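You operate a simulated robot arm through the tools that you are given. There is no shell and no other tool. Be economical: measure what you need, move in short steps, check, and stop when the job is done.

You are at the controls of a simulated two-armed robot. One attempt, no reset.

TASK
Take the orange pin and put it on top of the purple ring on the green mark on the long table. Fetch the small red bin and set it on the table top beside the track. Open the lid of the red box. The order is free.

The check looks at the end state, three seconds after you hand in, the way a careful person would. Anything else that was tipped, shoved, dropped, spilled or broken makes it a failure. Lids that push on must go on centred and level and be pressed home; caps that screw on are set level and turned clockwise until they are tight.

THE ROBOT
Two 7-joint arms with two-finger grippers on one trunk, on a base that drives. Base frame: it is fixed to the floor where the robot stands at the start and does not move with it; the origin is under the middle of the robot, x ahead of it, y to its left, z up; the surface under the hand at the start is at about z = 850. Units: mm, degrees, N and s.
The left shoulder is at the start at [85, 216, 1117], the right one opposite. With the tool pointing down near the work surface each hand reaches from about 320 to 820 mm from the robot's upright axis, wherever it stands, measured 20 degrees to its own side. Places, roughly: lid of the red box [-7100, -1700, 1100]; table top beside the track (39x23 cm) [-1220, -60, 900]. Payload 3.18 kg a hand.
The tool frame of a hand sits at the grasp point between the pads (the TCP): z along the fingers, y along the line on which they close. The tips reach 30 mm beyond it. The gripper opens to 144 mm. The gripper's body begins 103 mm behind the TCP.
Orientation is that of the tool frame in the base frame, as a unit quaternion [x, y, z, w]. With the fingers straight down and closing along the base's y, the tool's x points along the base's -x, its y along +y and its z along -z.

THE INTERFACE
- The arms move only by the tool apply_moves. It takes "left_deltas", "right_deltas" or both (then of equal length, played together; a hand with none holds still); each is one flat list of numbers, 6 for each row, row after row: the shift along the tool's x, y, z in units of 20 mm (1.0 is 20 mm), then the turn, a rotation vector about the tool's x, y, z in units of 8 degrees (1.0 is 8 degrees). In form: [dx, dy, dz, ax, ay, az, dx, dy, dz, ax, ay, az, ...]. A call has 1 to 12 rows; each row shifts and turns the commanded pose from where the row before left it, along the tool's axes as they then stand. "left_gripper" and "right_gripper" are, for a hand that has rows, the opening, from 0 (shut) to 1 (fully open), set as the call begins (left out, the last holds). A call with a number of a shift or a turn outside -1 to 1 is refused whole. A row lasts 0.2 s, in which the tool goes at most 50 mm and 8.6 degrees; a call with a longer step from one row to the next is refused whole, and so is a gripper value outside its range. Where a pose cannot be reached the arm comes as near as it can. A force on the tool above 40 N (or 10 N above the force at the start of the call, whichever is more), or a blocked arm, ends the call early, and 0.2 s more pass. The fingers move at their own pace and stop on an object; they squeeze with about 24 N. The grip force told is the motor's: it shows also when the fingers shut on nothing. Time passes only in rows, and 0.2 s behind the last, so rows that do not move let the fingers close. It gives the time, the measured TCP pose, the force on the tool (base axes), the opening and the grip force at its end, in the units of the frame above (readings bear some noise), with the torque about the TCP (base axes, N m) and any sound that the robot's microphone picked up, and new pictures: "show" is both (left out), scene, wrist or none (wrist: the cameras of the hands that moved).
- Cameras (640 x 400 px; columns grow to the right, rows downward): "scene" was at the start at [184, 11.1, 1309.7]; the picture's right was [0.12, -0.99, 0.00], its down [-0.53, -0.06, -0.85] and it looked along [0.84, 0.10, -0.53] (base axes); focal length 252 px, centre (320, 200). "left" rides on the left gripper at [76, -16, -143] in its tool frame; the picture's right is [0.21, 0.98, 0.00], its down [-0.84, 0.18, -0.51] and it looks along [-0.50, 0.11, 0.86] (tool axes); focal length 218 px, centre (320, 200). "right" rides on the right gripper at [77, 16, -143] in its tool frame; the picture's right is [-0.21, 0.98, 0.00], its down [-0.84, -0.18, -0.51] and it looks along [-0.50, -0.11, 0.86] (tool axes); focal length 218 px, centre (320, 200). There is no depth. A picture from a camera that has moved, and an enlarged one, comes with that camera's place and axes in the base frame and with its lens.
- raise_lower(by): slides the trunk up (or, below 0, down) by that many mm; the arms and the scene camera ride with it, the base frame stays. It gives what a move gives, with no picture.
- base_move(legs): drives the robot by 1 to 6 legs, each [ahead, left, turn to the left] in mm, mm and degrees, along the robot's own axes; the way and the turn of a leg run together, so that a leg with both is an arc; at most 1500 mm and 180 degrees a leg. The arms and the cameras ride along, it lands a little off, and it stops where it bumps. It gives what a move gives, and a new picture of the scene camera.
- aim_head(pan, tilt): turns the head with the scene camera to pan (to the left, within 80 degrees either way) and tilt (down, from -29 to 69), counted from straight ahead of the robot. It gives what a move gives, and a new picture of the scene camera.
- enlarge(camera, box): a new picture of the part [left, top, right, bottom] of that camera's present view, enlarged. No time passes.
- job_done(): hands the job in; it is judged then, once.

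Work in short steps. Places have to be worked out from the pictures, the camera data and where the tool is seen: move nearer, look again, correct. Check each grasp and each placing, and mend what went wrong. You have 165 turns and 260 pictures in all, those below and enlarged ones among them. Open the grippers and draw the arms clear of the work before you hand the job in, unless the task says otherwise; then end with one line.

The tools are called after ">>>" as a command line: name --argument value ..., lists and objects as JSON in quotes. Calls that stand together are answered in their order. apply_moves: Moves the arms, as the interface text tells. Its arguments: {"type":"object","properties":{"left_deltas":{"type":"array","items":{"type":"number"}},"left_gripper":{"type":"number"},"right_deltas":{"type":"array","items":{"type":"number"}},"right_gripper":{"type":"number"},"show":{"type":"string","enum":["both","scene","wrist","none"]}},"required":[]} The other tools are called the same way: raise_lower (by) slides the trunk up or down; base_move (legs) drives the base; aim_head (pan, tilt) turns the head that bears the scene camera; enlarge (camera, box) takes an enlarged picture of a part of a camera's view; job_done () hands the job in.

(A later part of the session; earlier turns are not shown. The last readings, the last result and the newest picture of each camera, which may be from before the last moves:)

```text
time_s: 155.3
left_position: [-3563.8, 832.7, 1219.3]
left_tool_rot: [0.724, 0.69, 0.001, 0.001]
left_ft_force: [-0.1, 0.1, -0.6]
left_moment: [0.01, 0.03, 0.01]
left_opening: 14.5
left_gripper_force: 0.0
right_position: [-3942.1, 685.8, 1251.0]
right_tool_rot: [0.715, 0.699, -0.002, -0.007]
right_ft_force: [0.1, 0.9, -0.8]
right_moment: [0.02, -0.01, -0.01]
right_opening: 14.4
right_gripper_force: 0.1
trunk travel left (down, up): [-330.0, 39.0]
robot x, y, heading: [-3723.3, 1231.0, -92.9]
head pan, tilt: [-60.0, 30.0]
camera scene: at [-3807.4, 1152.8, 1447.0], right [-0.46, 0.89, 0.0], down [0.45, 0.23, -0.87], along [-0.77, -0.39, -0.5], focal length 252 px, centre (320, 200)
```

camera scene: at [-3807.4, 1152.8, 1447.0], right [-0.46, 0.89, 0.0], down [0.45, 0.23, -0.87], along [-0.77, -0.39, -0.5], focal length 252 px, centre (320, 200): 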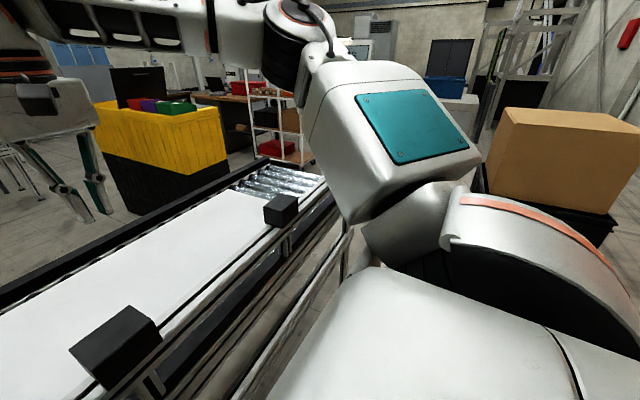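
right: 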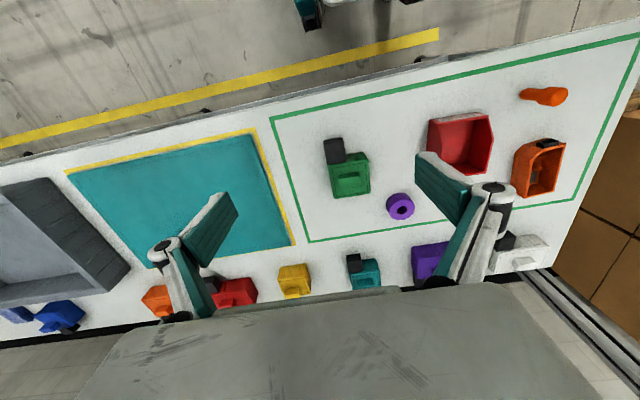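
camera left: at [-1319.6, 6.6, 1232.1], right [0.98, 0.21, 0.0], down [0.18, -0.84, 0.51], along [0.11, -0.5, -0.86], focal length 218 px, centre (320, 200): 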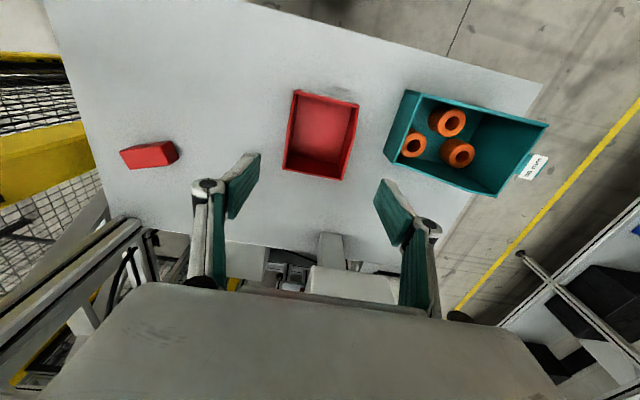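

I'm past the cabinet. The conveyor ends near x -4850 and the carton stack starts near x -5300. I'll turn to face -x and drive ahead to about x -4750 to look.

>>> base_move --legs '[[0, 0, -87], [1000, 0, 0]]'

>>> aim_head --pan 0 --tilt 25

>>> aim_head --pan 45 --tilt 20

```text
time_s: 164.4
left_position: [-5134.0, 1093.0, 1216.9]
left_tool_rot: [1.0, -0.01, 0.0, 0.002]
left_ft_force: [0.3, -0.1, 0.0]
left_moment: [0.01, 0.0, -0.02]
left_opening: 14.4
left_gripper_force: 0.2
right_position: [-5290.5, 1468.9, 1251.7]
right_tool_rot: [1.0, 0.001, 0.003, -0.006]
right_ft_force: [-0.7, 0.2, 0.1]
right_moment: [0.0, -0.01, -0.01]
right_opening: 14.3
right_gripper_force: 0.0
trunk travel left (down, up): [-330.0, 39.0]
robot x, y, heading: [-4737.9, 1263.9, 178.5]
head pan, tilt: [-60.0, 30.0]
camera scene: at [-4820.8, 1344.6, 1447.0], right [0.88, 0.48, 0.0], down [0.24, -0.44, -0.87], along [-0.41, 0.76, -0.5], focal length 252 px, centre (320, 200)
```

scene: 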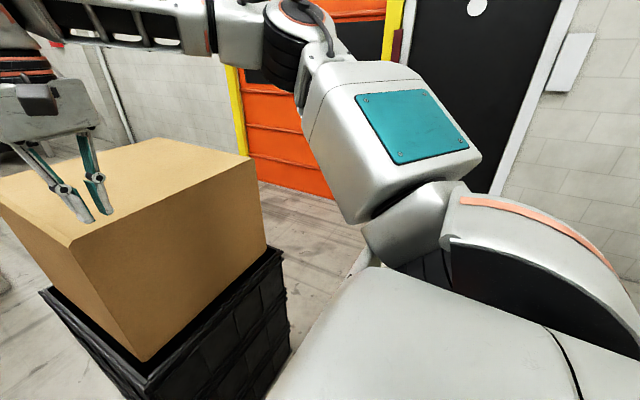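

```text
time_s: 165.7
left_position: [-5132.6, 1092.1, 1218.5]
left_tool_rot: [1.0, -0.011, 0.001, 0.002]
left_ft_force: [0.6, -0.2, -0.1]
left_moment: [0.02, 0.02, 0.02]
left_opening: 14.0
left_gripper_force: 0.1
right_position: [-5290.7, 1467.2, 1251.9]
right_tool_rot: [1.0, 0.0, 0.003, -0.006]
right_ft_force: [-0.2, -0.4, -0.1]
right_moment: [0.01, -0.02, 0.0]
right_opening: 14.3
right_gripper_force: 0.2
trunk travel left (down, up): [-330.0, 39.0]
robot x, y, heading: [-4737.7, 1264.3, 178.4]
head pan, tilt: [0.0, 25.0]
camera scene: at [-4869.4, 1267.6, 1454.9], right [0.03, 1.0, 0.0], down [0.42, -0.01, -0.91], along [-0.91, 0.02, -0.42], focal length 252 px, centre (320, 200)
```

scene: 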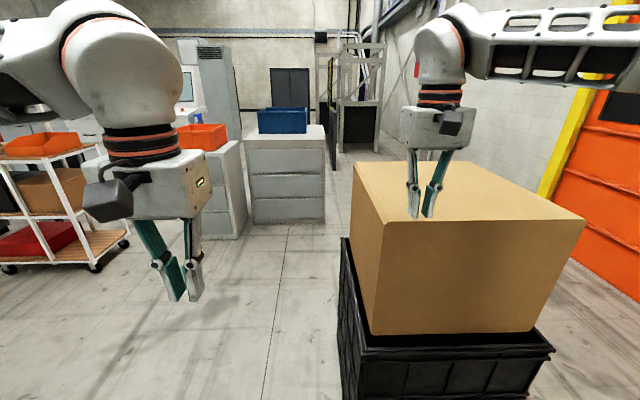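

```text
time_s: 166.8
left_position: [-5133.0, 1092.6, 1218.3]
left_tool_rot: [1.0, -0.011, 0.0, 0.002]
left_ft_force: [-0.3, 0.2, -0.7]
left_moment: [-0.01, 0.0, 0.0]
left_opening: 14.5
left_gripper_force: 0.0
right_position: [-5290.3, 1467.0, 1251.7]
right_tool_rot: [1.0, 0.0, 0.004, -0.008]
right_ft_force: [-0.2, 0.7, -0.1]
right_moment: [0.03, -0.04, 0.0]
right_opening: 14.3
right_gripper_force: 0.0
trunk travel left (down, up): [-330.0, 39.0]
robot x, y, heading: [-4737.3, 1261.6, 178.4]
head pan, tilt: [45.0, 20.0]
camera scene: at [-4844.9, 1201.1, 1463.0], right [-0.69, 0.73, 0.0], down [0.25, 0.24, -0.94], along [-0.68, -0.65, -0.34], focal length 252 px, centre (320, 200)
```

scene: 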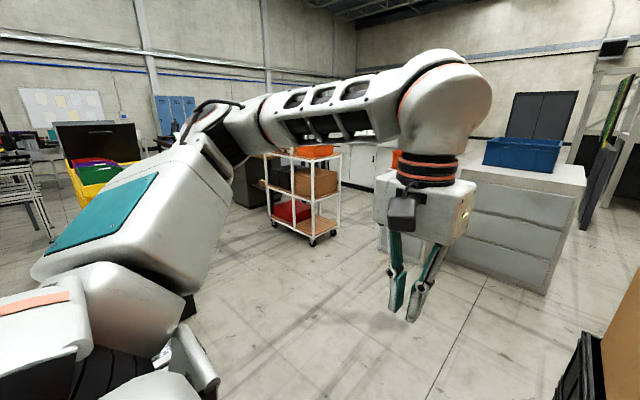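

The right hand hangs above the carton stack, well clear. I'll retract and raise that hand, then slip diagonally through the 800 mm gap between the conveyor end and the cartons.

>>> apply_moves --right_deltas '[0, 0, -0.5, 0, 0, 0, 0.5, 0, -0.5, 0, 0, 0, 1, 0, 0, 0, 0, 0, 1, 0, 0, 0, 0, 0, 1, 0, 0, 0, 0, 0, 1, 0, 0, 0, 0, 0, 1, 0, 0, 0, 0, 0, 1, 0, 0, 0, 0, 0, 1, 0, 0, 0, 0, 0, 1, 0, 0, 0, 0, 0]' --show "none"

>>> base_move --legs '[[60, -65, 0], [0, 0, 40], [900, 0, 0]]'

```text
time_s: 169.0
left_position: [-5132.2, 1092.3, 1217.7]
left_tool_rot: [1.0, -0.01, 0.0, 0.002]
left_ft_force: [-0.5, -0.2, 0.2]
left_moment: [-0.04, 0.01, 0.0]
left_opening: 14.2
left_gripper_force: 0.0
right_position: [-5117.7, 1467.6, 1272.4]
right_tool_rot: [1.0, 0.001, 0.004, -0.007]
right_ft_force: [0.1, 0.3, 0.0]
right_moment: [-0.02, -0.01, 0.01]
right_opening: 14.3
right_gripper_force: 0.1
trunk travel left (down, up): [-330.0, 39.0]
robot x, y, heading: [-4737.0, 1263.5, 178.7]
head pan, tilt: [45.0, 20.0]
```

```text
time_s: 176.5
left_position: [-5696.2, 379.6, 1218.2]
left_tool_rot: [0.944, 0.331, 0.0, 0.002]
left_ft_force: [0.8, -0.1, -0.7]
left_moment: [0.01, -0.02, -0.05]
left_opening: 14.5
left_gripper_force: 0.0
right_position: [-5924.9, 675.2, 1273.3]
right_tool_rot: [0.94, 0.342, 0.001, -0.009]
right_ft_force: [0.5, 0.2, 0.9]
right_moment: [0.0, -0.01, -0.01]
right_opening: 14.3
right_gripper_force: 0.1
trunk travel left (down, up): [-330.0, 39.0]
robot x, y, heading: [-5506.6, 762.7, -141.5]
head pan, tilt: [45.0, 20.0]
camera scene: at [-5544.1, 646.9, 1463.0], right [-0.99, 0.11, 0.0], down [0.04, 0.34, -0.94], along [-0.11, -0.93, -0.34], focal length 252 px, centre (320, 200)
```

scene: 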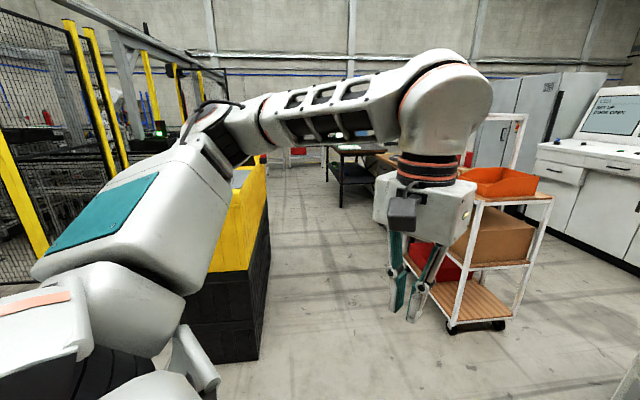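

I'm through the gap. Now I'll look toward the red box near [-7100,-1700].

>>> aim_head --pan 15 --tilt 12

>>> enlarge --camera "scene" --box '[200, 100, 440, 250]'

```text
time_s: 177.4
left_position: [-5695.8, 377.8, 1218.1]
left_tool_rot: [0.944, 0.33, 0.001, 0.002]
left_ft_force: [0.3, -1.1, 0.2]
left_moment: [0.01, -0.01, 0.0]
left_opening: 14.6
left_gripper_force: 0.0
right_position: [-5925.4, 676.8, 1272.4]
right_tool_rot: [0.939, 0.343, 0.0, -0.008]
right_ft_force: [1.5, 0.1, 0.0]
right_moment: [0.02, 0.0, 0.02]
right_opening: 14.3
right_gripper_force: 0.1
trunk travel left (down, up): [-330.0, 39.0]
robot x, y, heading: [-5498.2, 764.7, -141.7]
head pan, tilt: [15.0, 12.0]
camera scene: at [-5588.8, 664.6, 1476.0], right [-0.8, 0.6, 0.0], down [0.12, 0.17, -0.98], along [-0.58, -0.79, -0.21], focal length 252 px, centre (320, 200)
```

scene: 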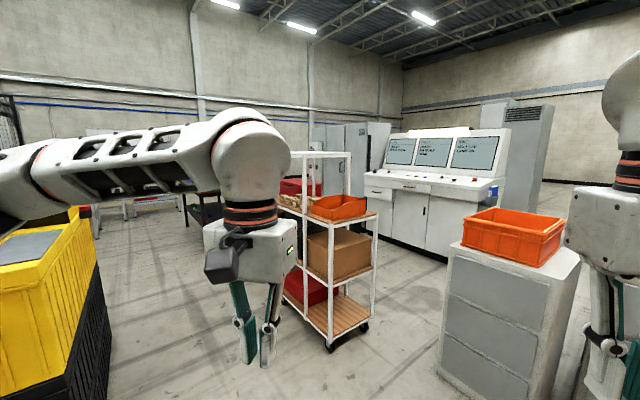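

```text
2.67 times, centred on (320, 175) of scene
camera zoom: at [-5588.8, 664.6, 1476.0], right [-0.8, 0.6, 0.0], down [0.12, 0.17, -0.98], along [-0.58, -0.79, -0.21], focal length 673 px, centre (320, 267)
```

zoom: 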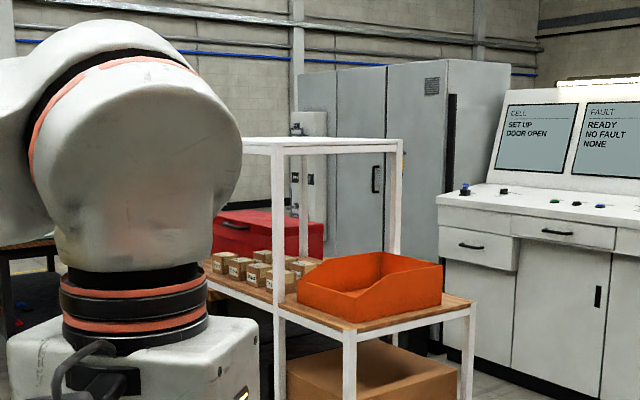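

The red chest with a dark handle stands behind the cart. I'll drive down the aisle at x≈-5900 toward -y and look again.

>>> base_move --legs '[[0, 0, 51.7], [0, -400, 0], [1400, 0, 0]]'

>>> aim_head --pan -50 --tilt 15

>>> aim_head --pan -15 --tilt 20

```text
time_s: 190.4
left_position: [-5689.8, -1014.6, 1218.9]
left_tool_rot: [0.7, 0.714, 0.001, 0.001]
left_ft_force: [0.3, -0.2, 0.9]
left_moment: [0.01, -0.03, 0.02]
left_opening: 14.5
left_gripper_force: 0.0
right_position: [-6065.8, -1016.2, 1272.9]
right_tool_rot: [0.691, 0.722, -0.002, -0.007]
right_ft_force: [-0.2, -0.2, 0.3]
right_moment: [0.02, -0.01, 0.0]
right_opening: 14.3
right_gripper_force: 0.0
trunk travel left (down, up): [-330.0, 39.0]
robot x, y, heading: [-5877.8, -626.1, -89.1]
head pan, tilt: [15.0, 12.0]
camera scene: at [-5851.9, -754.7, 1476.0], right [-0.96, -0.28, 0.0], down [-0.06, 0.2, -0.98], along [0.27, -0.94, -0.21], focal length 252 px, centre (320, 200)
```

scene: 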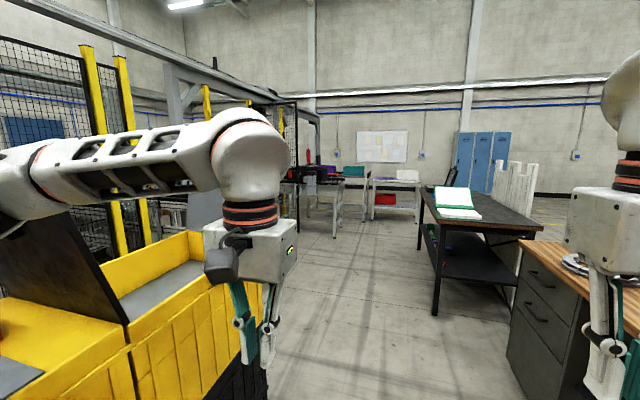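

```text
time_s: 191.7
left_position: [-5689.3, -1013.7, 1218.1]
left_tool_rot: [0.7, 0.714, 0.001, 0.001]
left_ft_force: [-0.5, -0.2, -0.2]
left_moment: [-0.03, 0.03, 0.02]
left_opening: 14.3
left_gripper_force: 0.0
right_position: [-6065.1, -1016.7, 1273.3]
right_tool_rot: [0.691, 0.722, -0.002, -0.008]
right_ft_force: [-1.5, 0.0, -0.6]
right_moment: [-0.03, -0.01, -0.02]
right_opening: 14.6
right_gripper_force: 0.1
trunk travel left (down, up): [-330.0, 39.0]
robot x, y, heading: [-5880.0, -624.3, -88.8]
head pan, tilt: [-50.0, 15.0]
camera scene: at [-5948.0, -726.1, 1471.2], right [-0.66, 0.75, 0.0], down [0.2, 0.17, -0.97], along [-0.73, -0.63, -0.26], focal length 252 px, centre (320, 200)
```

scene: 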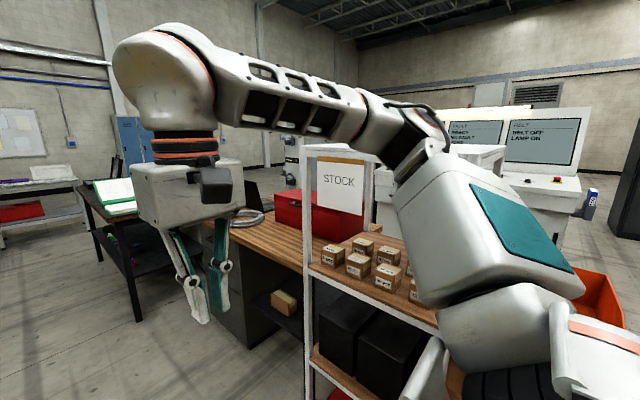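

```text
time_s: 192.7
left_position: [-5690.1, -1014.6, 1218.1]
left_tool_rot: [0.699, 0.715, 0.001, 0.002]
left_ft_force: [-1.3, -0.6, -0.5]
left_moment: [0.05, -0.03, 0.0]
left_opening: 14.4
left_gripper_force: 0.1
right_position: [-6065.2, -1016.0, 1273.6]
right_tool_rot: [0.692, 0.722, -0.002, -0.007]
right_ft_force: [-0.5, -0.3, -0.3]
right_moment: [-0.04, 0.0, 0.03]
right_opening: 14.5
right_gripper_force: 0.0
trunk travel left (down, up): [-330.0, 39.0]
robot x, y, heading: [-5878.6, -622.2, -89.0]
head pan, tilt: [-15.0, 20.0]
camera scene: at [-5900.2, -755.2, 1463.0], right [-0.97, 0.24, 0.0], down [0.08, 0.33, -0.94], along [-0.23, -0.91, -0.34], focal length 252 px, centre (320, 200)
```

scene: 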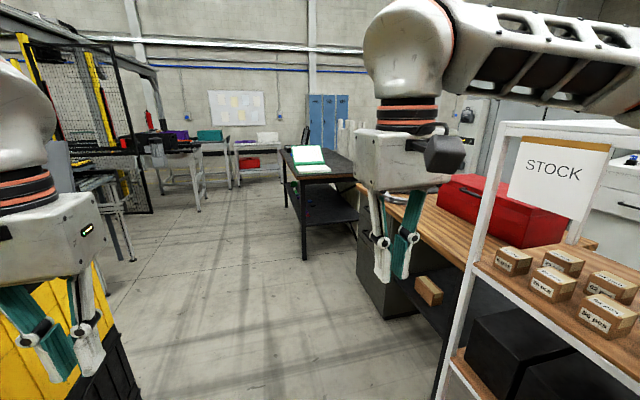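

The red chest sits on a wooden bench beside the aisle. I'll zoom in on it.

>>> enlarge --camera "scene" --box '[352, 130, 592, 280]'

```text
2.67 times, centred on (472, 205) of scene
camera zoom: at [-5900.2, -755.2, 1463.0], right [-0.97, 0.24, 0.0], down [0.08, 0.33, -0.94], along [-0.23, -0.91, -0.34], focal length 673 px, centre (-85, 187)
```

zoom: 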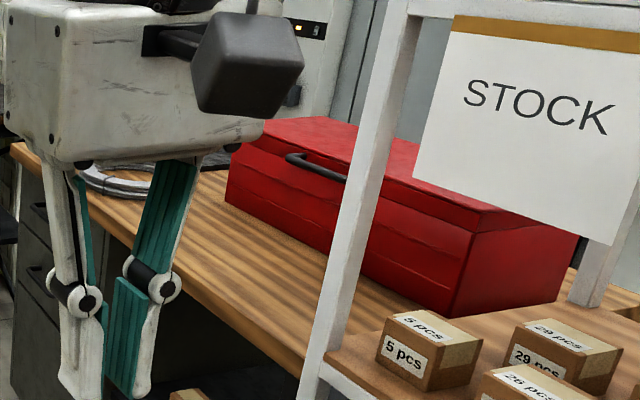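

The bench front is at x≈-6590 and the chest front face at x≈-6925, spanning y -1960 to -1428, with the handle near z 1070. I'll drive to y≈-1950 and turn to face the bench.

>>> base_move --legs '[[1320, 0, -1], [0, 0, -90]]'

>>> aim_head --pan -15 --tilt 20

```text
time_s: 203.1
left_position: [-6231.5, -2113.1, 1219.0]
left_tool_rot: [1.0, 0.017, 0.0, 0.001]
left_ft_force: [0.2, -0.4, 0.2]
left_moment: [-0.03, 0.0, 0.01]
left_opening: 14.6
left_gripper_force: 0.0
right_position: [-6236.9, -1738.9, 1273.5]
right_tool_rot: [1.0, 0.028, 0.003, -0.007]
right_ft_force: [0.1, -0.7, -0.3]
right_moment: [-0.02, 0.01, 0.0]
right_opening: 14.4
right_gripper_force: 0.0
trunk travel left (down, up): [-330.0, 39.0]
robot x, y, heading: [-5843.2, -1924.1, -178.3]
head pan, tilt: [-15.0, 20.0]
camera scene: at [-5975.3, -1900.9, 1463.0], right [0.23, 0.97, 0.0], down [0.33, -0.08, -0.94], along [-0.91, 0.22, -0.34], focal length 252 px, centre (320, 200)
```

scene: 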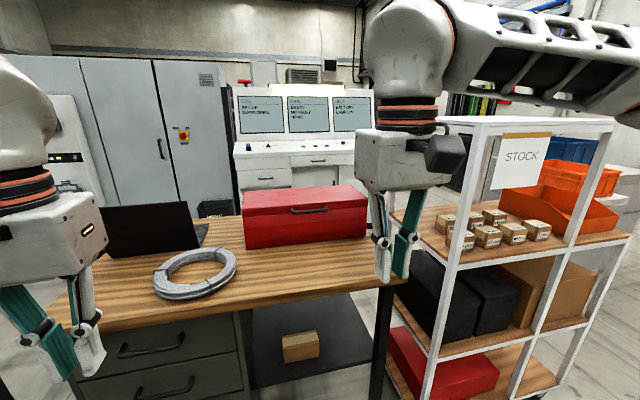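

```text
time_s: 203.7
left_position: [-6230.7, -2114.2, 1217.5]
left_tool_rot: [1.0, 0.017, 0.0, 0.002]
left_ft_force: [-0.1, -0.8, 0.7]
left_moment: [0.01, 0.0, 0.01]
left_opening: 14.3
left_gripper_force: 0.1
right_position: [-6238.4, -1740.2, 1273.9]
right_tool_rot: [1.0, 0.028, 0.003, -0.007]
right_ft_force: [0.4, 0.0, 0.1]
right_moment: [0.0, -0.01, -0.01]
right_opening: 14.3
right_gripper_force: 0.1
trunk travel left (down, up): [-330.0, 39.0]
robot x, y, heading: [-5841.7, -1922.1, -178.6]
head pan, tilt: [-15.0, 20.0]
camera scene: at [-5975.3, -1900.9, 1463.0], right [0.23, 0.97, 0.0], down [0.33, -0.08, -0.94], along [-0.91, 0.22, -0.34], focal length 252 px, centre (320, 200)
```

scene: 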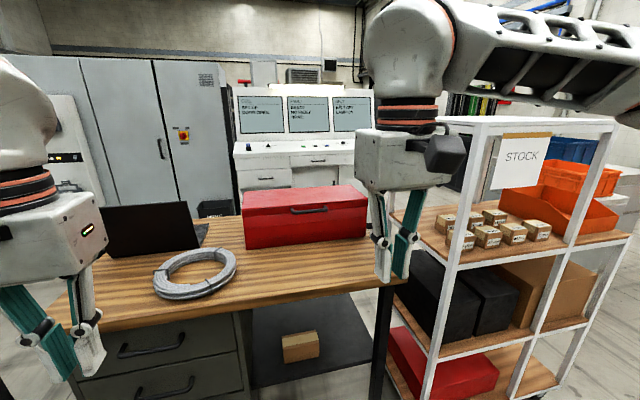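

>>> enlarge --camera "scene" --box '[210, 150, 402, 270]'

```text
3.33 times, centred on (306, 210) of scene
camera zoom: at [-5975.3, -1900.9, 1463.0], right [0.23, 0.97, 0.0], down [0.33, -0.08, -0.94], along [-0.91, 0.22, -0.34], focal length 841 px, centre (367, 167)
```

zoom: 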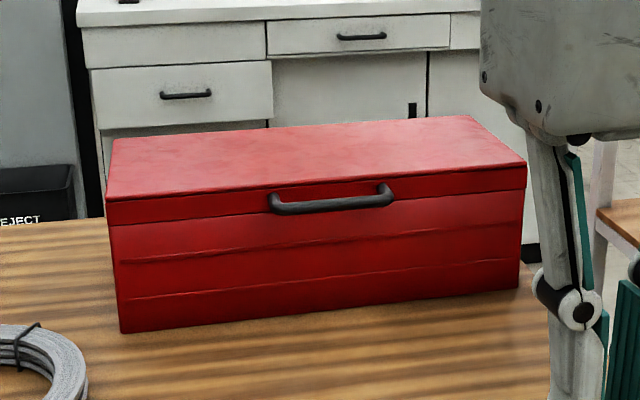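

The chest lid is about 30 mm thick. Its front is at x≈-6947, the hinge at x≈-7187, the seam at z≈1052, and the handle bar runs along y -1794 to -1644 at z≈1065. I need a forward-pointing hand, so I'll pitch the right tool up while extending it.

>>> apply_moves --right_deltas '[-1, 0, 0, 0, -0.9375, 0, -0.991, 0, 0.131, 0, -0.9375, 0, -0.966, 0, 0.259, 0, -0.9375, 0, -0.924, 0, 0.383, 0, -0.9375, 0, -0.866, 0, 0.5, 0, -0.9375, 0, -0.793, 0, 0.609, 0, -0.9375, 0, -0.707, 0, 0.707, 0, -0.9375, 0, -0.609, 0, 0.793, 0, -0.9375, 0, -0.5, 0, 0.866, 0, -0.9375, 0, -0.383, 0, 0.924, 0, -0.9375, 0, -0.259, 0, 0.966, 0, -0.9375, 0, -0.131, 0, 0.991, 0, -0.9375, 0]'

```text
time_s: 206.3
left_position: [-6228.7, -2118.9, 1218.0]
left_tool_rot: [1.0, 0.018, 0.0, -0.001]
left_ft_force: [0.8, -0.4, 0.1]
left_moment: [0.13, 0.03, 0.01]
left_opening: 14.1
left_gripper_force: 0.2
right_position: [-6444.9, -1819.6, 1305.0]
right_tool_rot: [0.751, 0.029, -0.659, 0.012]
right_ft_force: [-0.1, 0.2, 0.9]
right_moment: [0.0, -0.02, -0.15]
right_opening: 14.5
right_gripper_force: 0.1
right hand out of reach, approached as far as the arm can: row 10, 11, 12
trunk travel left (down, up): [-330.0, 39.0]
robot x, y, heading: [-5842.9, -1923.7, -178.3]
head pan, tilt: [-15.0, 20.0]
camera scene: at [-5973.4, -1906.3, 1463.3], right [0.23, 0.97, 0.0], down [0.33, -0.07, -0.94], along [-0.92, 0.22, -0.34], focal length 252 px, centre (320, 200)
camera right: at [-6292.9, -1824.4, 1247.2], right [0.04, -0.98, 0.19], down [0.38, 0.19, 0.9], along [-0.92, 0.04, 0.38], focal length 218 px, centre (320, 200)
```

scene: 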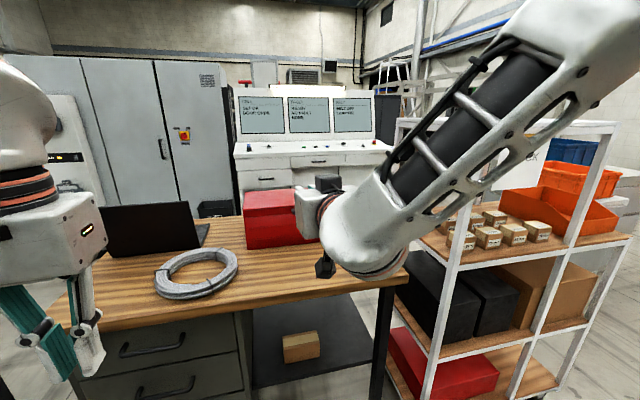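
right: 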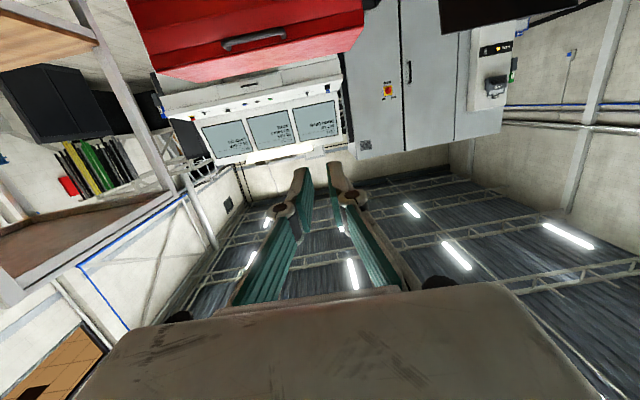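

The arm can't fully pitch to horizontal from here. A 45° forward pitch with the gripper rolled 90° can grip the bar through the whole lid arc, so I'll pitch back to 45° and roll.

>>> apply_moves --right_deltas '[0, 0, 0, 0, 0.94, 0, 0, 0, 0, 0, 0.94, 0, 0, 0, 0, 0, 0.94, 0, 0, 0, 0, 0, 0.94, 0, 0, 0, 0, 0, 0.94, 0, 0, 0, 0, 0, 0.94, 0]' --show "none"

>>> apply_moves --right_deltas '[0, 0, 0, 0, 0, 0.94, 0, 0, 0, 0, 0, 0.94, 0, 0, 0, 0, 0, 0.94, 0, 0, 0, 0, 0, 0.94, 0, 0, 0, 0, 0, 0.94, 0, 0, 0, 0, 0, 0.94, 0, 0, 0, 0, 0, 0.94, 0, 0, 0, 0, 0, 0.94, 0, 0, 0, 0, 0, 0.94, 0, 0, 0, 0, 0, 0.94, 0, 0, 0, 0, 0, 0.94, 0, 0, 0, 0, 0, 0.94]'

```text
time_s: 207.7
left_position: [-6230.9, -2114.2, 1217.3]
left_tool_rot: [1.0, 0.017, 0.001, 0.002]
left_ft_force: [-0.3, 0.2, -0.2]
left_moment: [0.02, 0.02, -0.01]
left_opening: 14.4
left_gripper_force: 0.0
right_position: [-6446.6, -1813.3, 1302.6]
right_tool_rot: [0.945, 0.038, -0.326, 0.008]
right_ft_force: [-0.5, 0.5, 0.1]
right_moment: [-0.06, -0.02, 0.01]
right_opening: 14.5
right_gripper_force: 0.0
trunk travel left (down, up): [-330.0, 39.0]
robot x, y, heading: [-5846.8, -1924.3, -178.3]
head pan, tilt: [-15.0, 20.0]
```

```text
time_s: 210.3
left_position: [-6230.6, -2114.9, 1218.9]
left_tool_rot: [1.0, 0.017, -0.001, 0.002]
left_ft_force: [0.6, -0.4, -0.6]
left_moment: [-0.01, -0.03, 0.01]
left_opening: 14.4
left_gripper_force: 0.0
right_position: [-6446.0, -1812.9, 1302.5]
right_tool_rot: [0.693, -0.641, -0.226, 0.238]
right_ft_force: [-0.5, -1.1, 0.6]
right_moment: [0.03, 0.04, 0.0]
right_opening: 14.3
right_gripper_force: 0.0
trunk travel left (down, up): [-330.0, 39.0]
robot x, y, heading: [-5845.3, -1921.6, -178.0]
head pan, tilt: [-15.0, 20.0]
camera scene: at [-5975.4, -1900.9, 1463.0], right [0.23, 0.97, 0.0], down [0.33, -0.08, -0.94], along [-0.91, 0.22, -0.34], focal length 252 px, centre (320, 200)
camera right: at [-6365.2, -1883.3, 1425.1], right [-0.78, 0.15, 0.61], down [0.39, 0.87, 0.29], along [-0.49, 0.47, -0.74], focal length 218 px, centre (320, 200)
```

scene: 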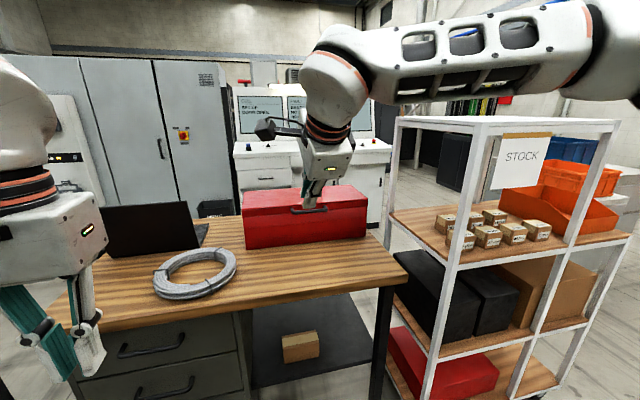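
right: 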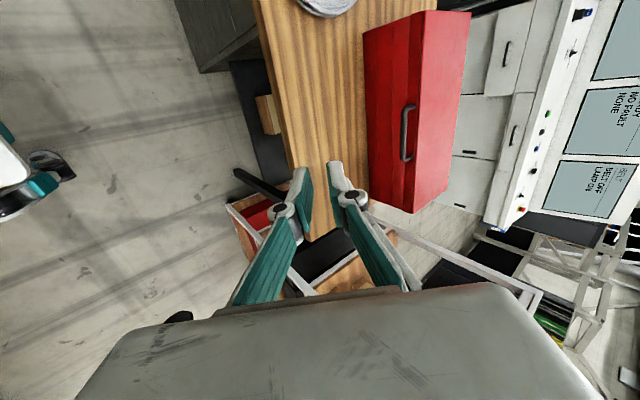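

Pitch is about 38° with the fingers closing in the vertical plane, which suits the bar. I'll drive nearer and turn 28° left so the right shoulder leads and gains reach.

>>> base_move --legs '[[250, -55, 0], [0, 0, 28]]'

>>> aim_head --pan -40 --tilt 30

```text
time_s: 213.6
left_position: [-6346.9, -2225.8, 1217.7]
left_tool_rot: [0.966, 0.259, 0.001, 0.001]
left_ft_force: [-0.3, -0.3, -0.9]
left_moment: [0.02, 0.03, 0.01]
left_opening: 14.4
left_gripper_force: 0.0
right_position: [-6679.1, -2061.6, 1303.0]
right_tool_rot: [0.829, -0.453, -0.161, 0.286]
right_ft_force: [0.2, -0.5, 0.5]
right_moment: [0.05, -0.03, -0.04]
right_opening: 14.5
right_gripper_force: 0.0
trunk travel left (down, up): [-330.0, 39.0]
robot x, y, heading: [-6098.0, -1871.4, -150.3]
head pan, tilt: [-15.0, 20.0]
camera scene: at [-6222.8, -1917.2, 1463.0], right [-0.26, 0.97, 0.0], down [0.33, 0.09, -0.94], along [-0.91, -0.24, -0.34], focal length 252 px, centre (320, 200)
```

scene: 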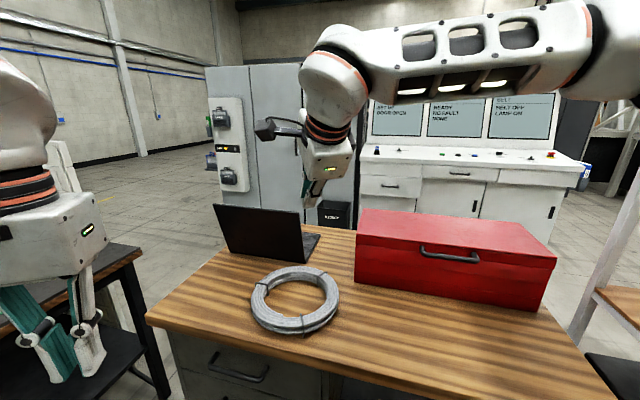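

```text
time_s: 214.4
left_position: [-6347.0, -2226.4, 1218.6]
left_tool_rot: [0.966, 0.259, 0.001, 0.002]
left_ft_force: [0.2, 1.1, 1.4]
left_moment: [0.01, 0.02, 0.02]
left_opening: 14.5
left_gripper_force: 0.0
right_position: [-6680.0, -2060.9, 1302.5]
right_tool_rot: [0.829, -0.453, -0.161, 0.286]
right_ft_force: [-1.4, 0.6, -0.1]
right_moment: [0.01, -0.02, -0.04]
right_opening: 14.3
right_gripper_force: 0.1
trunk travel left (down, up): [-330.0, 39.0]
robot x, y, heading: [-6097.3, -1877.5, -149.9]
head pan, tilt: [-40.0, 30.0]
camera scene: at [-6222.0, -1877.2, 1447.0], right [0.18, 0.98, 0.0], down [0.49, -0.09, -0.87], along [-0.85, 0.15, -0.5], focal length 252 px, centre (320, 200)
```

scene: 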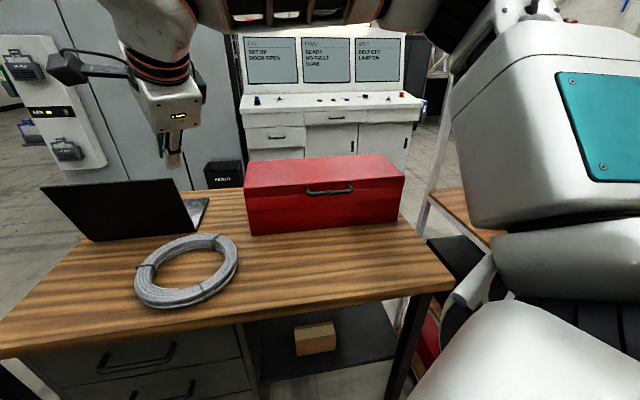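

The bench edge is at x≈-6620. I'll move the base 105 mm toward it and then yaw the right tool back square to the chest.

>>> base_move --legs '[[91, -53, 0]]'

>>> enlarge --camera "scene" --box '[225, 140, 425, 265]'

```text
time_s: 215.6
left_position: [-6450.2, -2226.8, 1218.8]
left_tool_rot: [0.965, 0.261, 0.001, 0.002]
left_ft_force: [-1.0, 0.8, -0.1]
left_moment: [0.02, 0.0, 0.01]
left_opening: 14.3
left_gripper_force: 0.1
right_position: [-6783.3, -2062.0, 1302.6]
right_tool_rot: [0.829, -0.452, -0.161, 0.287]
right_ft_force: [-0.5, 0.9, -0.5]
right_moment: [0.0, -0.02, -0.01]
right_opening: 14.6
right_gripper_force: 0.1
trunk travel left (down, up): [-330.0, 39.0]
robot x, y, heading: [-6198.7, -1872.4, -149.8]
head pan, tilt: [-40.0, 30.0]
camera scene: at [-6326.1, -1876.7, 1447.0], right [0.17, 0.98, 0.0], down [0.49, -0.09, -0.87], along [-0.85, 0.15, -0.5], focal length 252 px, centre (320, 200)
```

scene: 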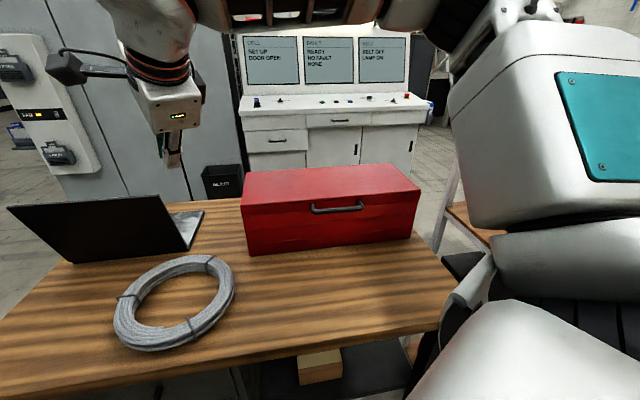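

```text
3.20 times, centred on (325, 202) of scene
camera zoom: at [-6326.1, -1876.7, 1447.0], right [0.17, 0.98, 0.0], down [0.49, -0.09, -0.87], along [-0.85, 0.15, -0.5], focal length 807 px, centre (304, 192)
```

zoom: 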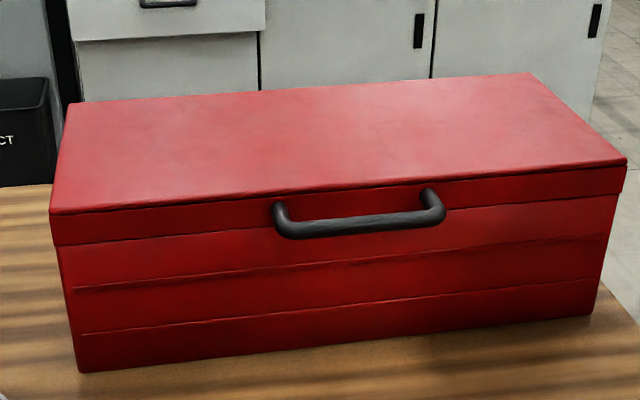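

The handle bar is at about [-6908,-1720,1068], standing about 35 mm off the face. I'll yaw the right tool 32° square to the chest, bring the pitch to 45°, and open the gripper to 50 mm.

>>> apply_moves --right_deltas '[0, 0, 0, 0.006, -0.497, 0.626, 0, 0, 0, 0.006, -0.497, 0.626, 0, 0, 0, 0.006, -0.497, 0.626, 0, 0, 0, 0.006, -0.497, 0.626, 0, 0, 0, 0.006, -0.497, 0.626, 0, 0, 0, -0.875, 0, 0]' --right_gripper 0.35 --show "scene"

```text
time_s: 217.0
left_position: [-6450.0, -2225.9, 1218.4]
left_tool_rot: [0.965, 0.261, 0.0, 0.001]
left_ft_force: [-0.1, 0.2, 0.7]
left_moment: [0.01, 0.01, 0.01]
left_opening: 14.5
left_gripper_force: 0.1
right_position: [-6781.6, -2062.8, 1303.8]
right_tool_rot: [0.658, -0.646, -0.275, 0.272]
right_ft_force: [0.3, -0.8, 0.0]
right_moment: [0.01, 0.02, -0.02]
right_opening: 50.3
right_gripper_force: 0.1
trunk travel left (down, up): [-330.0, 39.0]
robot x, y, heading: [-6204.4, -1873.2, -149.9]
head pan, tilt: [-40.0, 30.0]
camera scene: at [-6324.8, -1876.3, 1447.1], right [0.17, 0.98, 0.0], down [0.49, -0.09, -0.87], along [-0.85, 0.15, -0.5], focal length 252 px, centre (320, 200)
```

scene: 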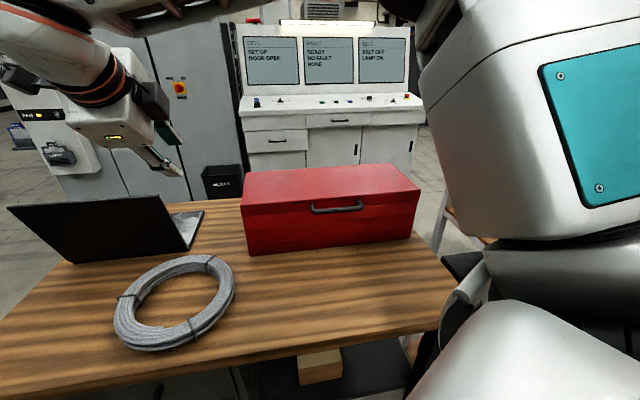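

The orientation is right: tool z points at [-0.71,0,-0.70] with the fingers in the vertical plane. I'll slide toward the handle's y, then descend to a pre-grasp 100 mm off the bar.

>>> apply_moves --right_deltas '[-1, 0, 0, 0, 0, 0, -1, 0, 0, 0, 0, 0, -1, 0, 0, 0, 0, 0, -1, 0, 0, 0, 0, 0, -1, 0, 0, 0, 0, 0, -1, 0, 0, 0, 0, 0, -1, 0, 0, 0, 0, 0, -1, 0, 0, 0, 0, 0, -1, 0, 0, 0, 0, 0, -1, 0, 0, 0, 0, 0, -1, 0, 0, 0, 0, 0, -1, 0, 0, 0, 0, 0]' --show "scene"

>>> apply_moves --right_deltas '[-0.644, -0.525, 0.88, 0, 0, 0, -0.644, -0.525, 0.88, 0, 0, 0, -0.644, -0.525, 0.88, 0, 0, 0, -0.644, -0.525, 0.88, 0, 0, 0, -0.644, -0.525, 0.88, 0, 0, 0, -0.644, -0.525, 0.88, 0, 0, 0, -0.644, -0.525, 0.88, 0, 0, 0, -0.644, -0.525, 0.88, 0, 0, 0]'

```text
time_s: 219.6
left_position: [-6451.0, -2225.0, 1218.4]
left_tool_rot: [0.965, 0.261, 0.0, 0.002]
left_ft_force: [0.0, 0.2, 0.4]
left_moment: [-0.01, 0.02, 0.02]
left_opening: 14.2
left_gripper_force: 0.1
right_position: [-6785.5, -1821.9, 1305.4]
right_tool_rot: [0.658, -0.647, -0.275, 0.271]
right_ft_force: [-0.9, -0.5, 0.3]
right_moment: [0.0, -0.03, 0.01]
right_opening: 50.2
right_gripper_force: 0.0
trunk travel left (down, up): [-330.0, 39.0]
robot x, y, heading: [-6203.0, -1869.5, -150.1]
head pan, tilt: [-40.0, 30.0]
camera scene: at [-6325.8, -1875.6, 1447.0], right [0.17, 0.98, 0.0], down [0.49, -0.09, -0.87], along [-0.85, 0.15, -0.5], focal length 252 px, centre (320, 200)
```

scene: 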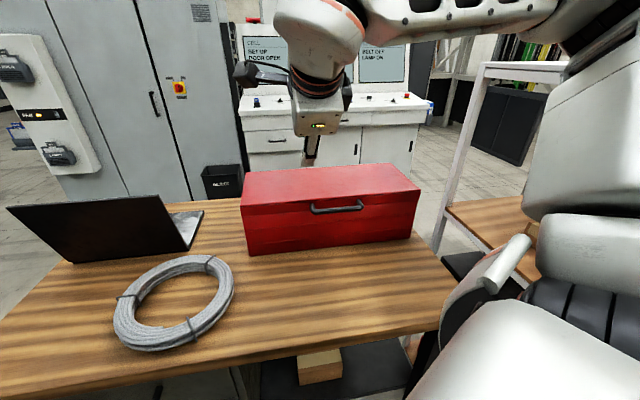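

```text
time_s: 221.4
left_position: [-6450.9, -2225.1, 1219.5]
left_tool_rot: [0.965, 0.261, 0.001, 0.001]
left_ft_force: [-0.2, 0.1, 0.3]
left_moment: [-0.07, -0.03, 0.0]
left_opening: 14.7
left_gripper_force: 0.2
right_position: [-6827.7, -1716.1, 1147.5]
right_tool_rot: [0.658, -0.647, -0.276, 0.271]
right_ft_force: [-0.4, 0.2, -0.4]
right_moment: [0.01, -0.04, 0.03]
right_opening: 50.3
right_gripper_force: 0.1
trunk travel left (down, up): [-330.0, 39.0]
robot x, y, heading: [-6200.4, -1875.8, -149.9]
head pan, tilt: [-40.0, 30.0]
camera scene: at [-6326.0, -1875.8, 1446.9], right [0.17, 0.98, 0.0], down [0.49, -0.09, -0.87], along [-0.85, 0.15, -0.5], focal length 252 px, centre (320, 200)
camera right: at [-6737.7, -1791.6, 1259.3], right [-0.69, 0.19, 0.7], down [0.48, 0.85, 0.24], along [-0.54, 0.5, -0.68], focal length 218 px, centre (320, 200)
```

scene: 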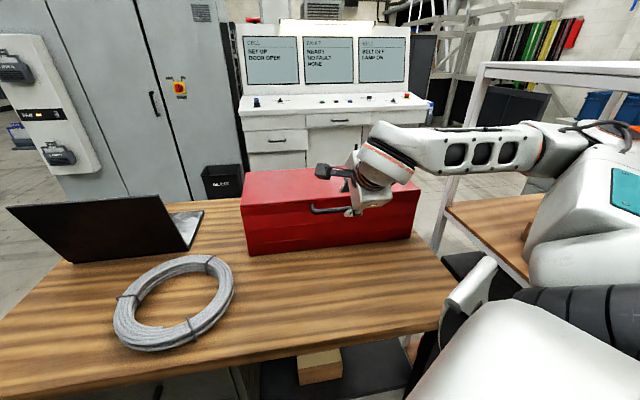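
right: 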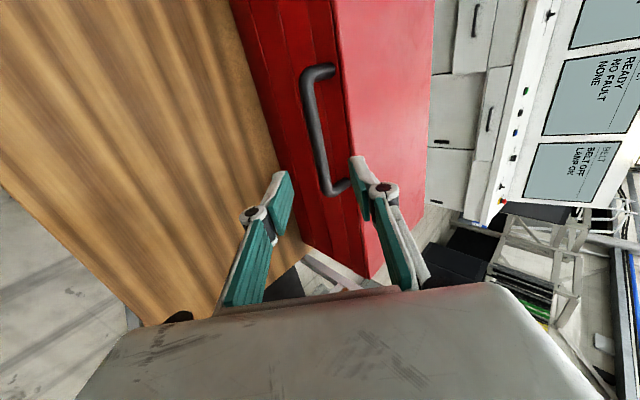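

The bar triangulates to [-6907,-1720,1068], right on the tool axis. I'll narrow the gripper to 32 mm so the inner finger clears the lid face, and advance 84 mm.

>>> apply_moves --right_deltas '[0, 0, 0, 0, 0, 0, 0, 0, 0.7, 0, 0, 0, 0, 0, 0.7, 0, 0, 0, 0, 0, 0.7, 0, 0, 0, 0, 0, 0.7, 0, 0, 0, 0, 0, 0.7, 0, 0, 0, 0, 0, 0.7, 0, 0, 0]' --right_gripper 0.22

>>> enlarge --camera "right" --box '[240, 110, 432, 230]'

>>> enlarge --camera "scene" --box '[280, 160, 440, 260]'

```text
time_s: 223.0
left_position: [-6451.1, -2225.8, 1218.2]
left_tool_rot: [0.966, 0.26, 0.001, 0.001]
left_ft_force: [-0.1, 0.2, 1.5]
left_moment: [0.0, -0.06, 0.01]
left_opening: 14.5
left_gripper_force: 0.0
right_position: [-6887.8, -1717.2, 1088.4]
right_tool_rot: [0.658, -0.647, -0.274, 0.271]
right_ft_force: [-0.5, 0.5, -0.4]
right_moment: [0.02, 0.02, 0.0]
right_opening: 31.8
right_gripper_force: 0.2
trunk travel left (down, up): [-330.0, 39.0]
robot x, y, heading: [-6200.5, -1875.8, -150.0]
head pan, tilt: [-40.0, 30.0]
camera scene: at [-6326.0, -1876.6, 1446.9], right [0.17, 0.98, 0.0], down [0.49, -0.09, -0.87], along [-0.85, 0.15, -0.5], focal length 252 px, centre (320, 200)
camera right: at [-6797.6, -1794.3, 1200.2], right [-0.69, 0.19, 0.7], down [0.48, 0.85, 0.24], along [-0.54, 0.5, -0.68], focal length 218 px, centre (320, 200)
```

scene: 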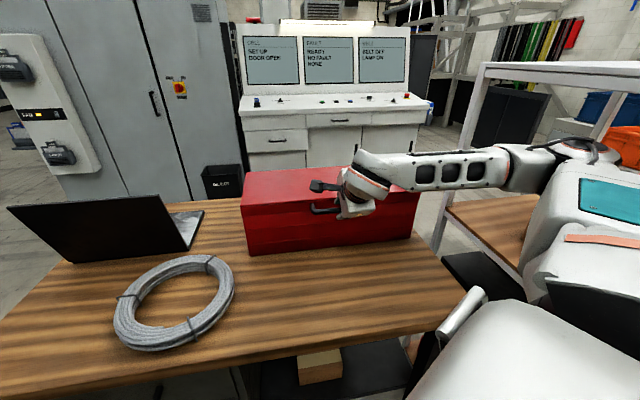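
right: 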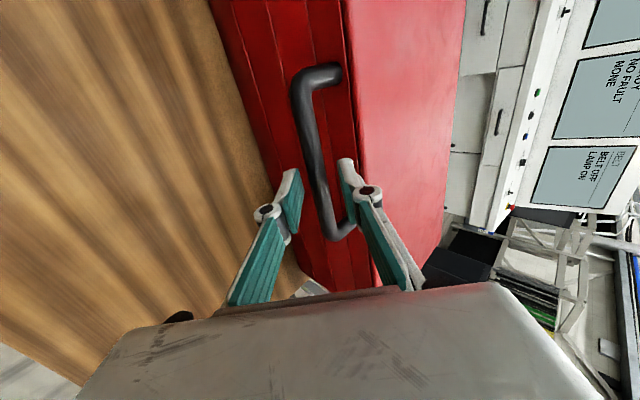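

```text
3.33 times, centred on (336, 170) of right
camera zoom: at [-6797.6, -1794.3, 1200.2], right [-0.69, 0.19, 0.7], down [0.48, 0.85, 0.24], along [-0.54, 0.5, -0.68], focal length 728 px, centre (267, 300)
```

zoom: 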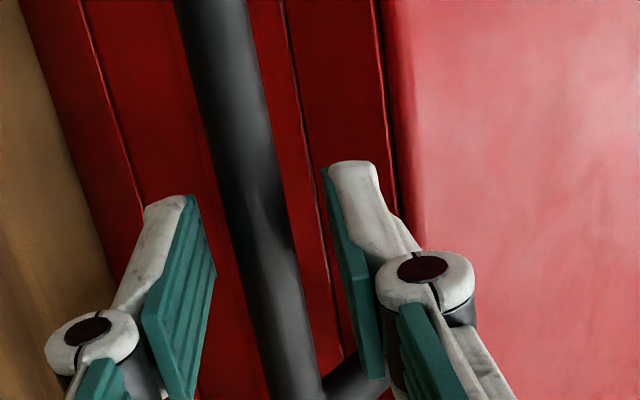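

```text
4.00 times, centred on (360, 210) of scene
camera zoom: at [-6326.0, -1876.6, 1446.9], right [0.17, 0.98, 0.0], down [0.49, -0.09, -0.87], along [-0.85, 0.15, -0.5], focal length 1009 px, centre (160, 160)
```

zoom: 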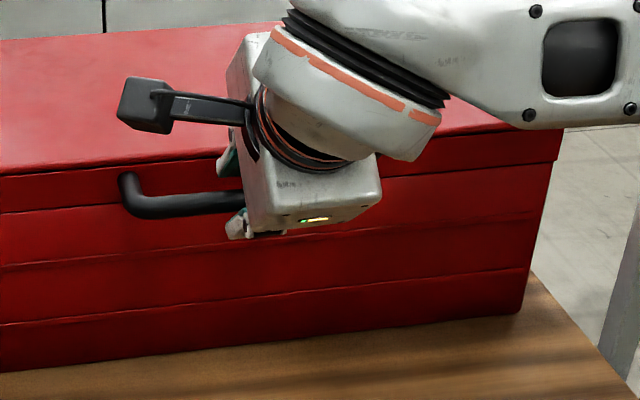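

The bar is between the fingers. I'll go 8 mm deeper and close.

>>> apply_moves --right_deltas '[0, 0, 0.2, 0, 0, 0, 0, 0, 0.2, 0, 0, 0]' --show "none"

>>> apply_moves --right_deltas '[0, 0, 0, 0, 0, 0, 0, 0, 0, 0, 0, 0, 0, 0, 0, 0, 0, 0]' --right_gripper 0.0 --show "wrist"

```text
time_s: 223.6
left_position: [-6449.8, -2226.5, 1218.6]
left_tool_rot: [0.965, 0.261, 0.0, 0.002]
left_ft_force: [-0.1, 0.0, -0.1]
left_moment: [-0.01, -0.03, -0.01]
left_opening: 14.2
left_gripper_force: 0.0
right_position: [-6894.0, -1718.1, 1083.1]
right_tool_rot: [0.657, -0.647, -0.275, 0.271]
right_ft_force: [0.2, -0.5, -0.3]
right_moment: [-0.02, 0.0, -0.03]
right_opening: 31.7
right_gripper_force: 0.0
trunk travel left (down, up): [-330.0, 39.0]
robot x, y, heading: [-6197.9, -1876.9, -149.9]
head pan, tilt: [-40.0, 30.0]
```

```text
time_s: 224.4
left_position: [-6449.6, -2225.7, 1217.7]
left_tool_rot: [0.965, 0.26, 0.001, 0.001]
left_ft_force: [0.2, 0.4, 1.0]
left_moment: [0.0, 0.01, 0.0]
left_opening: 14.4
left_gripper_force: 0.0
right_position: [-6893.6, -1718.1, 1082.4]
right_tool_rot: [0.657, -0.648, -0.274, 0.271]
right_ft_force: [3.8, -0.1, -2.0]
right_moment: [-0.28, -0.24, -0.46]
right_opening: 15.2
right_gripper_force: 44.5
trunk travel left (down, up): [-330.0, 39.0]
robot x, y, heading: [-6199.9, -1874.8, -150.1]
head pan, tilt: [-40.0, 30.0]
camera right: at [-6802.8, -1793.6, 1194.4], right [-0.69, 0.19, 0.7], down [0.48, 0.85, 0.24], along [-0.54, 0.5, -0.68], focal length 218 px, centre (320, 200)
```

right: 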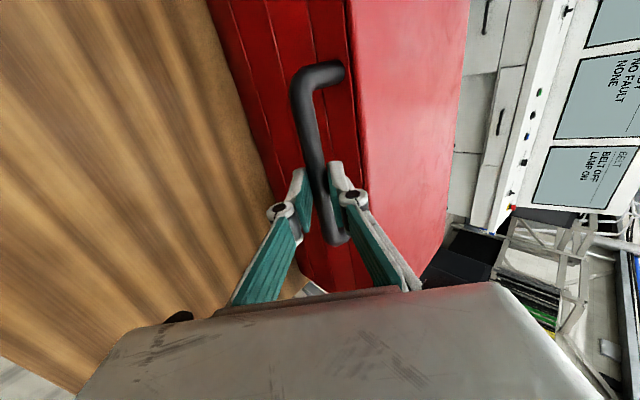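

The bar is gripped at 15 mm. I'll raise it along the hinge arc (hinge near x -7187, z 1052) for the first 24°.

>>> apply_moves --right_deltas '[0, 0.758, -0.618, 0, 0, 0, 0, 0.8, -0.564, 0, 0, 0, 0, 0.837, -0.507, 0, 0, 0, 0, 0.87, -0.447, 0, 0, 0, 0, 0.899, -0.385, 0, 0, 0, 0, 0.924, -0.322, 0, 0, 0]'

```text
time_s: 225.8
left_position: [-6450.6, -2225.2, 1219.1]
left_tool_rot: [0.966, 0.26, 0.0, 0.002]
left_ft_force: [-0.3, 0.9, -0.6]
left_moment: [0.02, -0.01, 0.01]
left_opening: 14.3
left_gripper_force: 0.0
right_position: [-6925.8, -1718.6, 1194.9]
right_tool_rot: [0.657, -0.648, -0.274, 0.272]
right_ft_force: [0.0, 7.8, -3.6]
right_moment: [-0.31, -0.11, -0.58]
right_opening: 15.3
right_gripper_force: 45.0
trunk travel left (down, up): [-330.0, 39.0]
robot x, y, heading: [-6197.9, -1875.5, -150.1]
head pan, tilt: [-40.0, 30.0]
camera scene: at [-6326.2, -1875.2, 1446.9], right [0.17, 0.98, 0.0], down [0.49, -0.09, -0.87], along [-0.85, 0.15, -0.5], focal length 252 px, centre (320, 200)
camera right: at [-6835.2, -1794.0, 1306.4], right [-0.69, 0.2, 0.7], down [0.48, 0.85, 0.24], along [-0.54, 0.5, -0.68], focal length 218 px, centre (320, 200)
```

scene: 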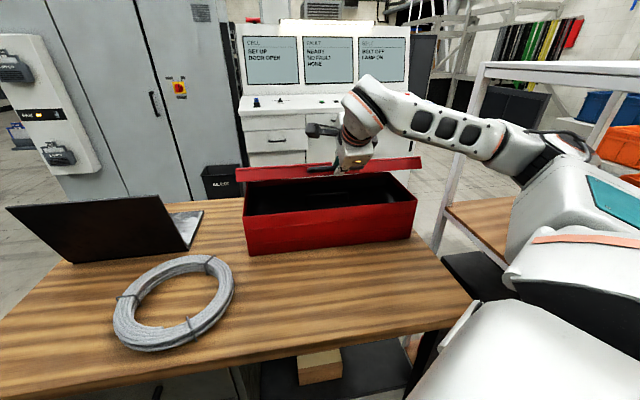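
right: 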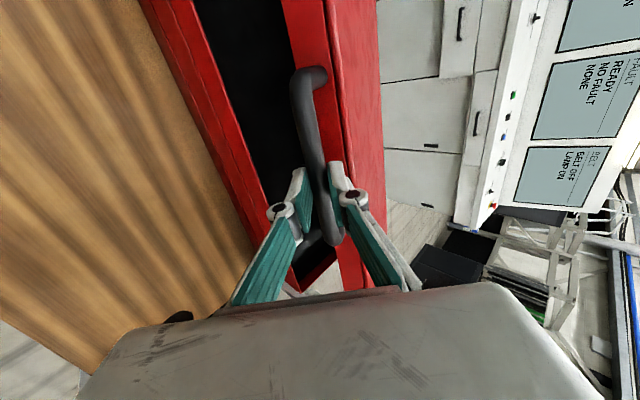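

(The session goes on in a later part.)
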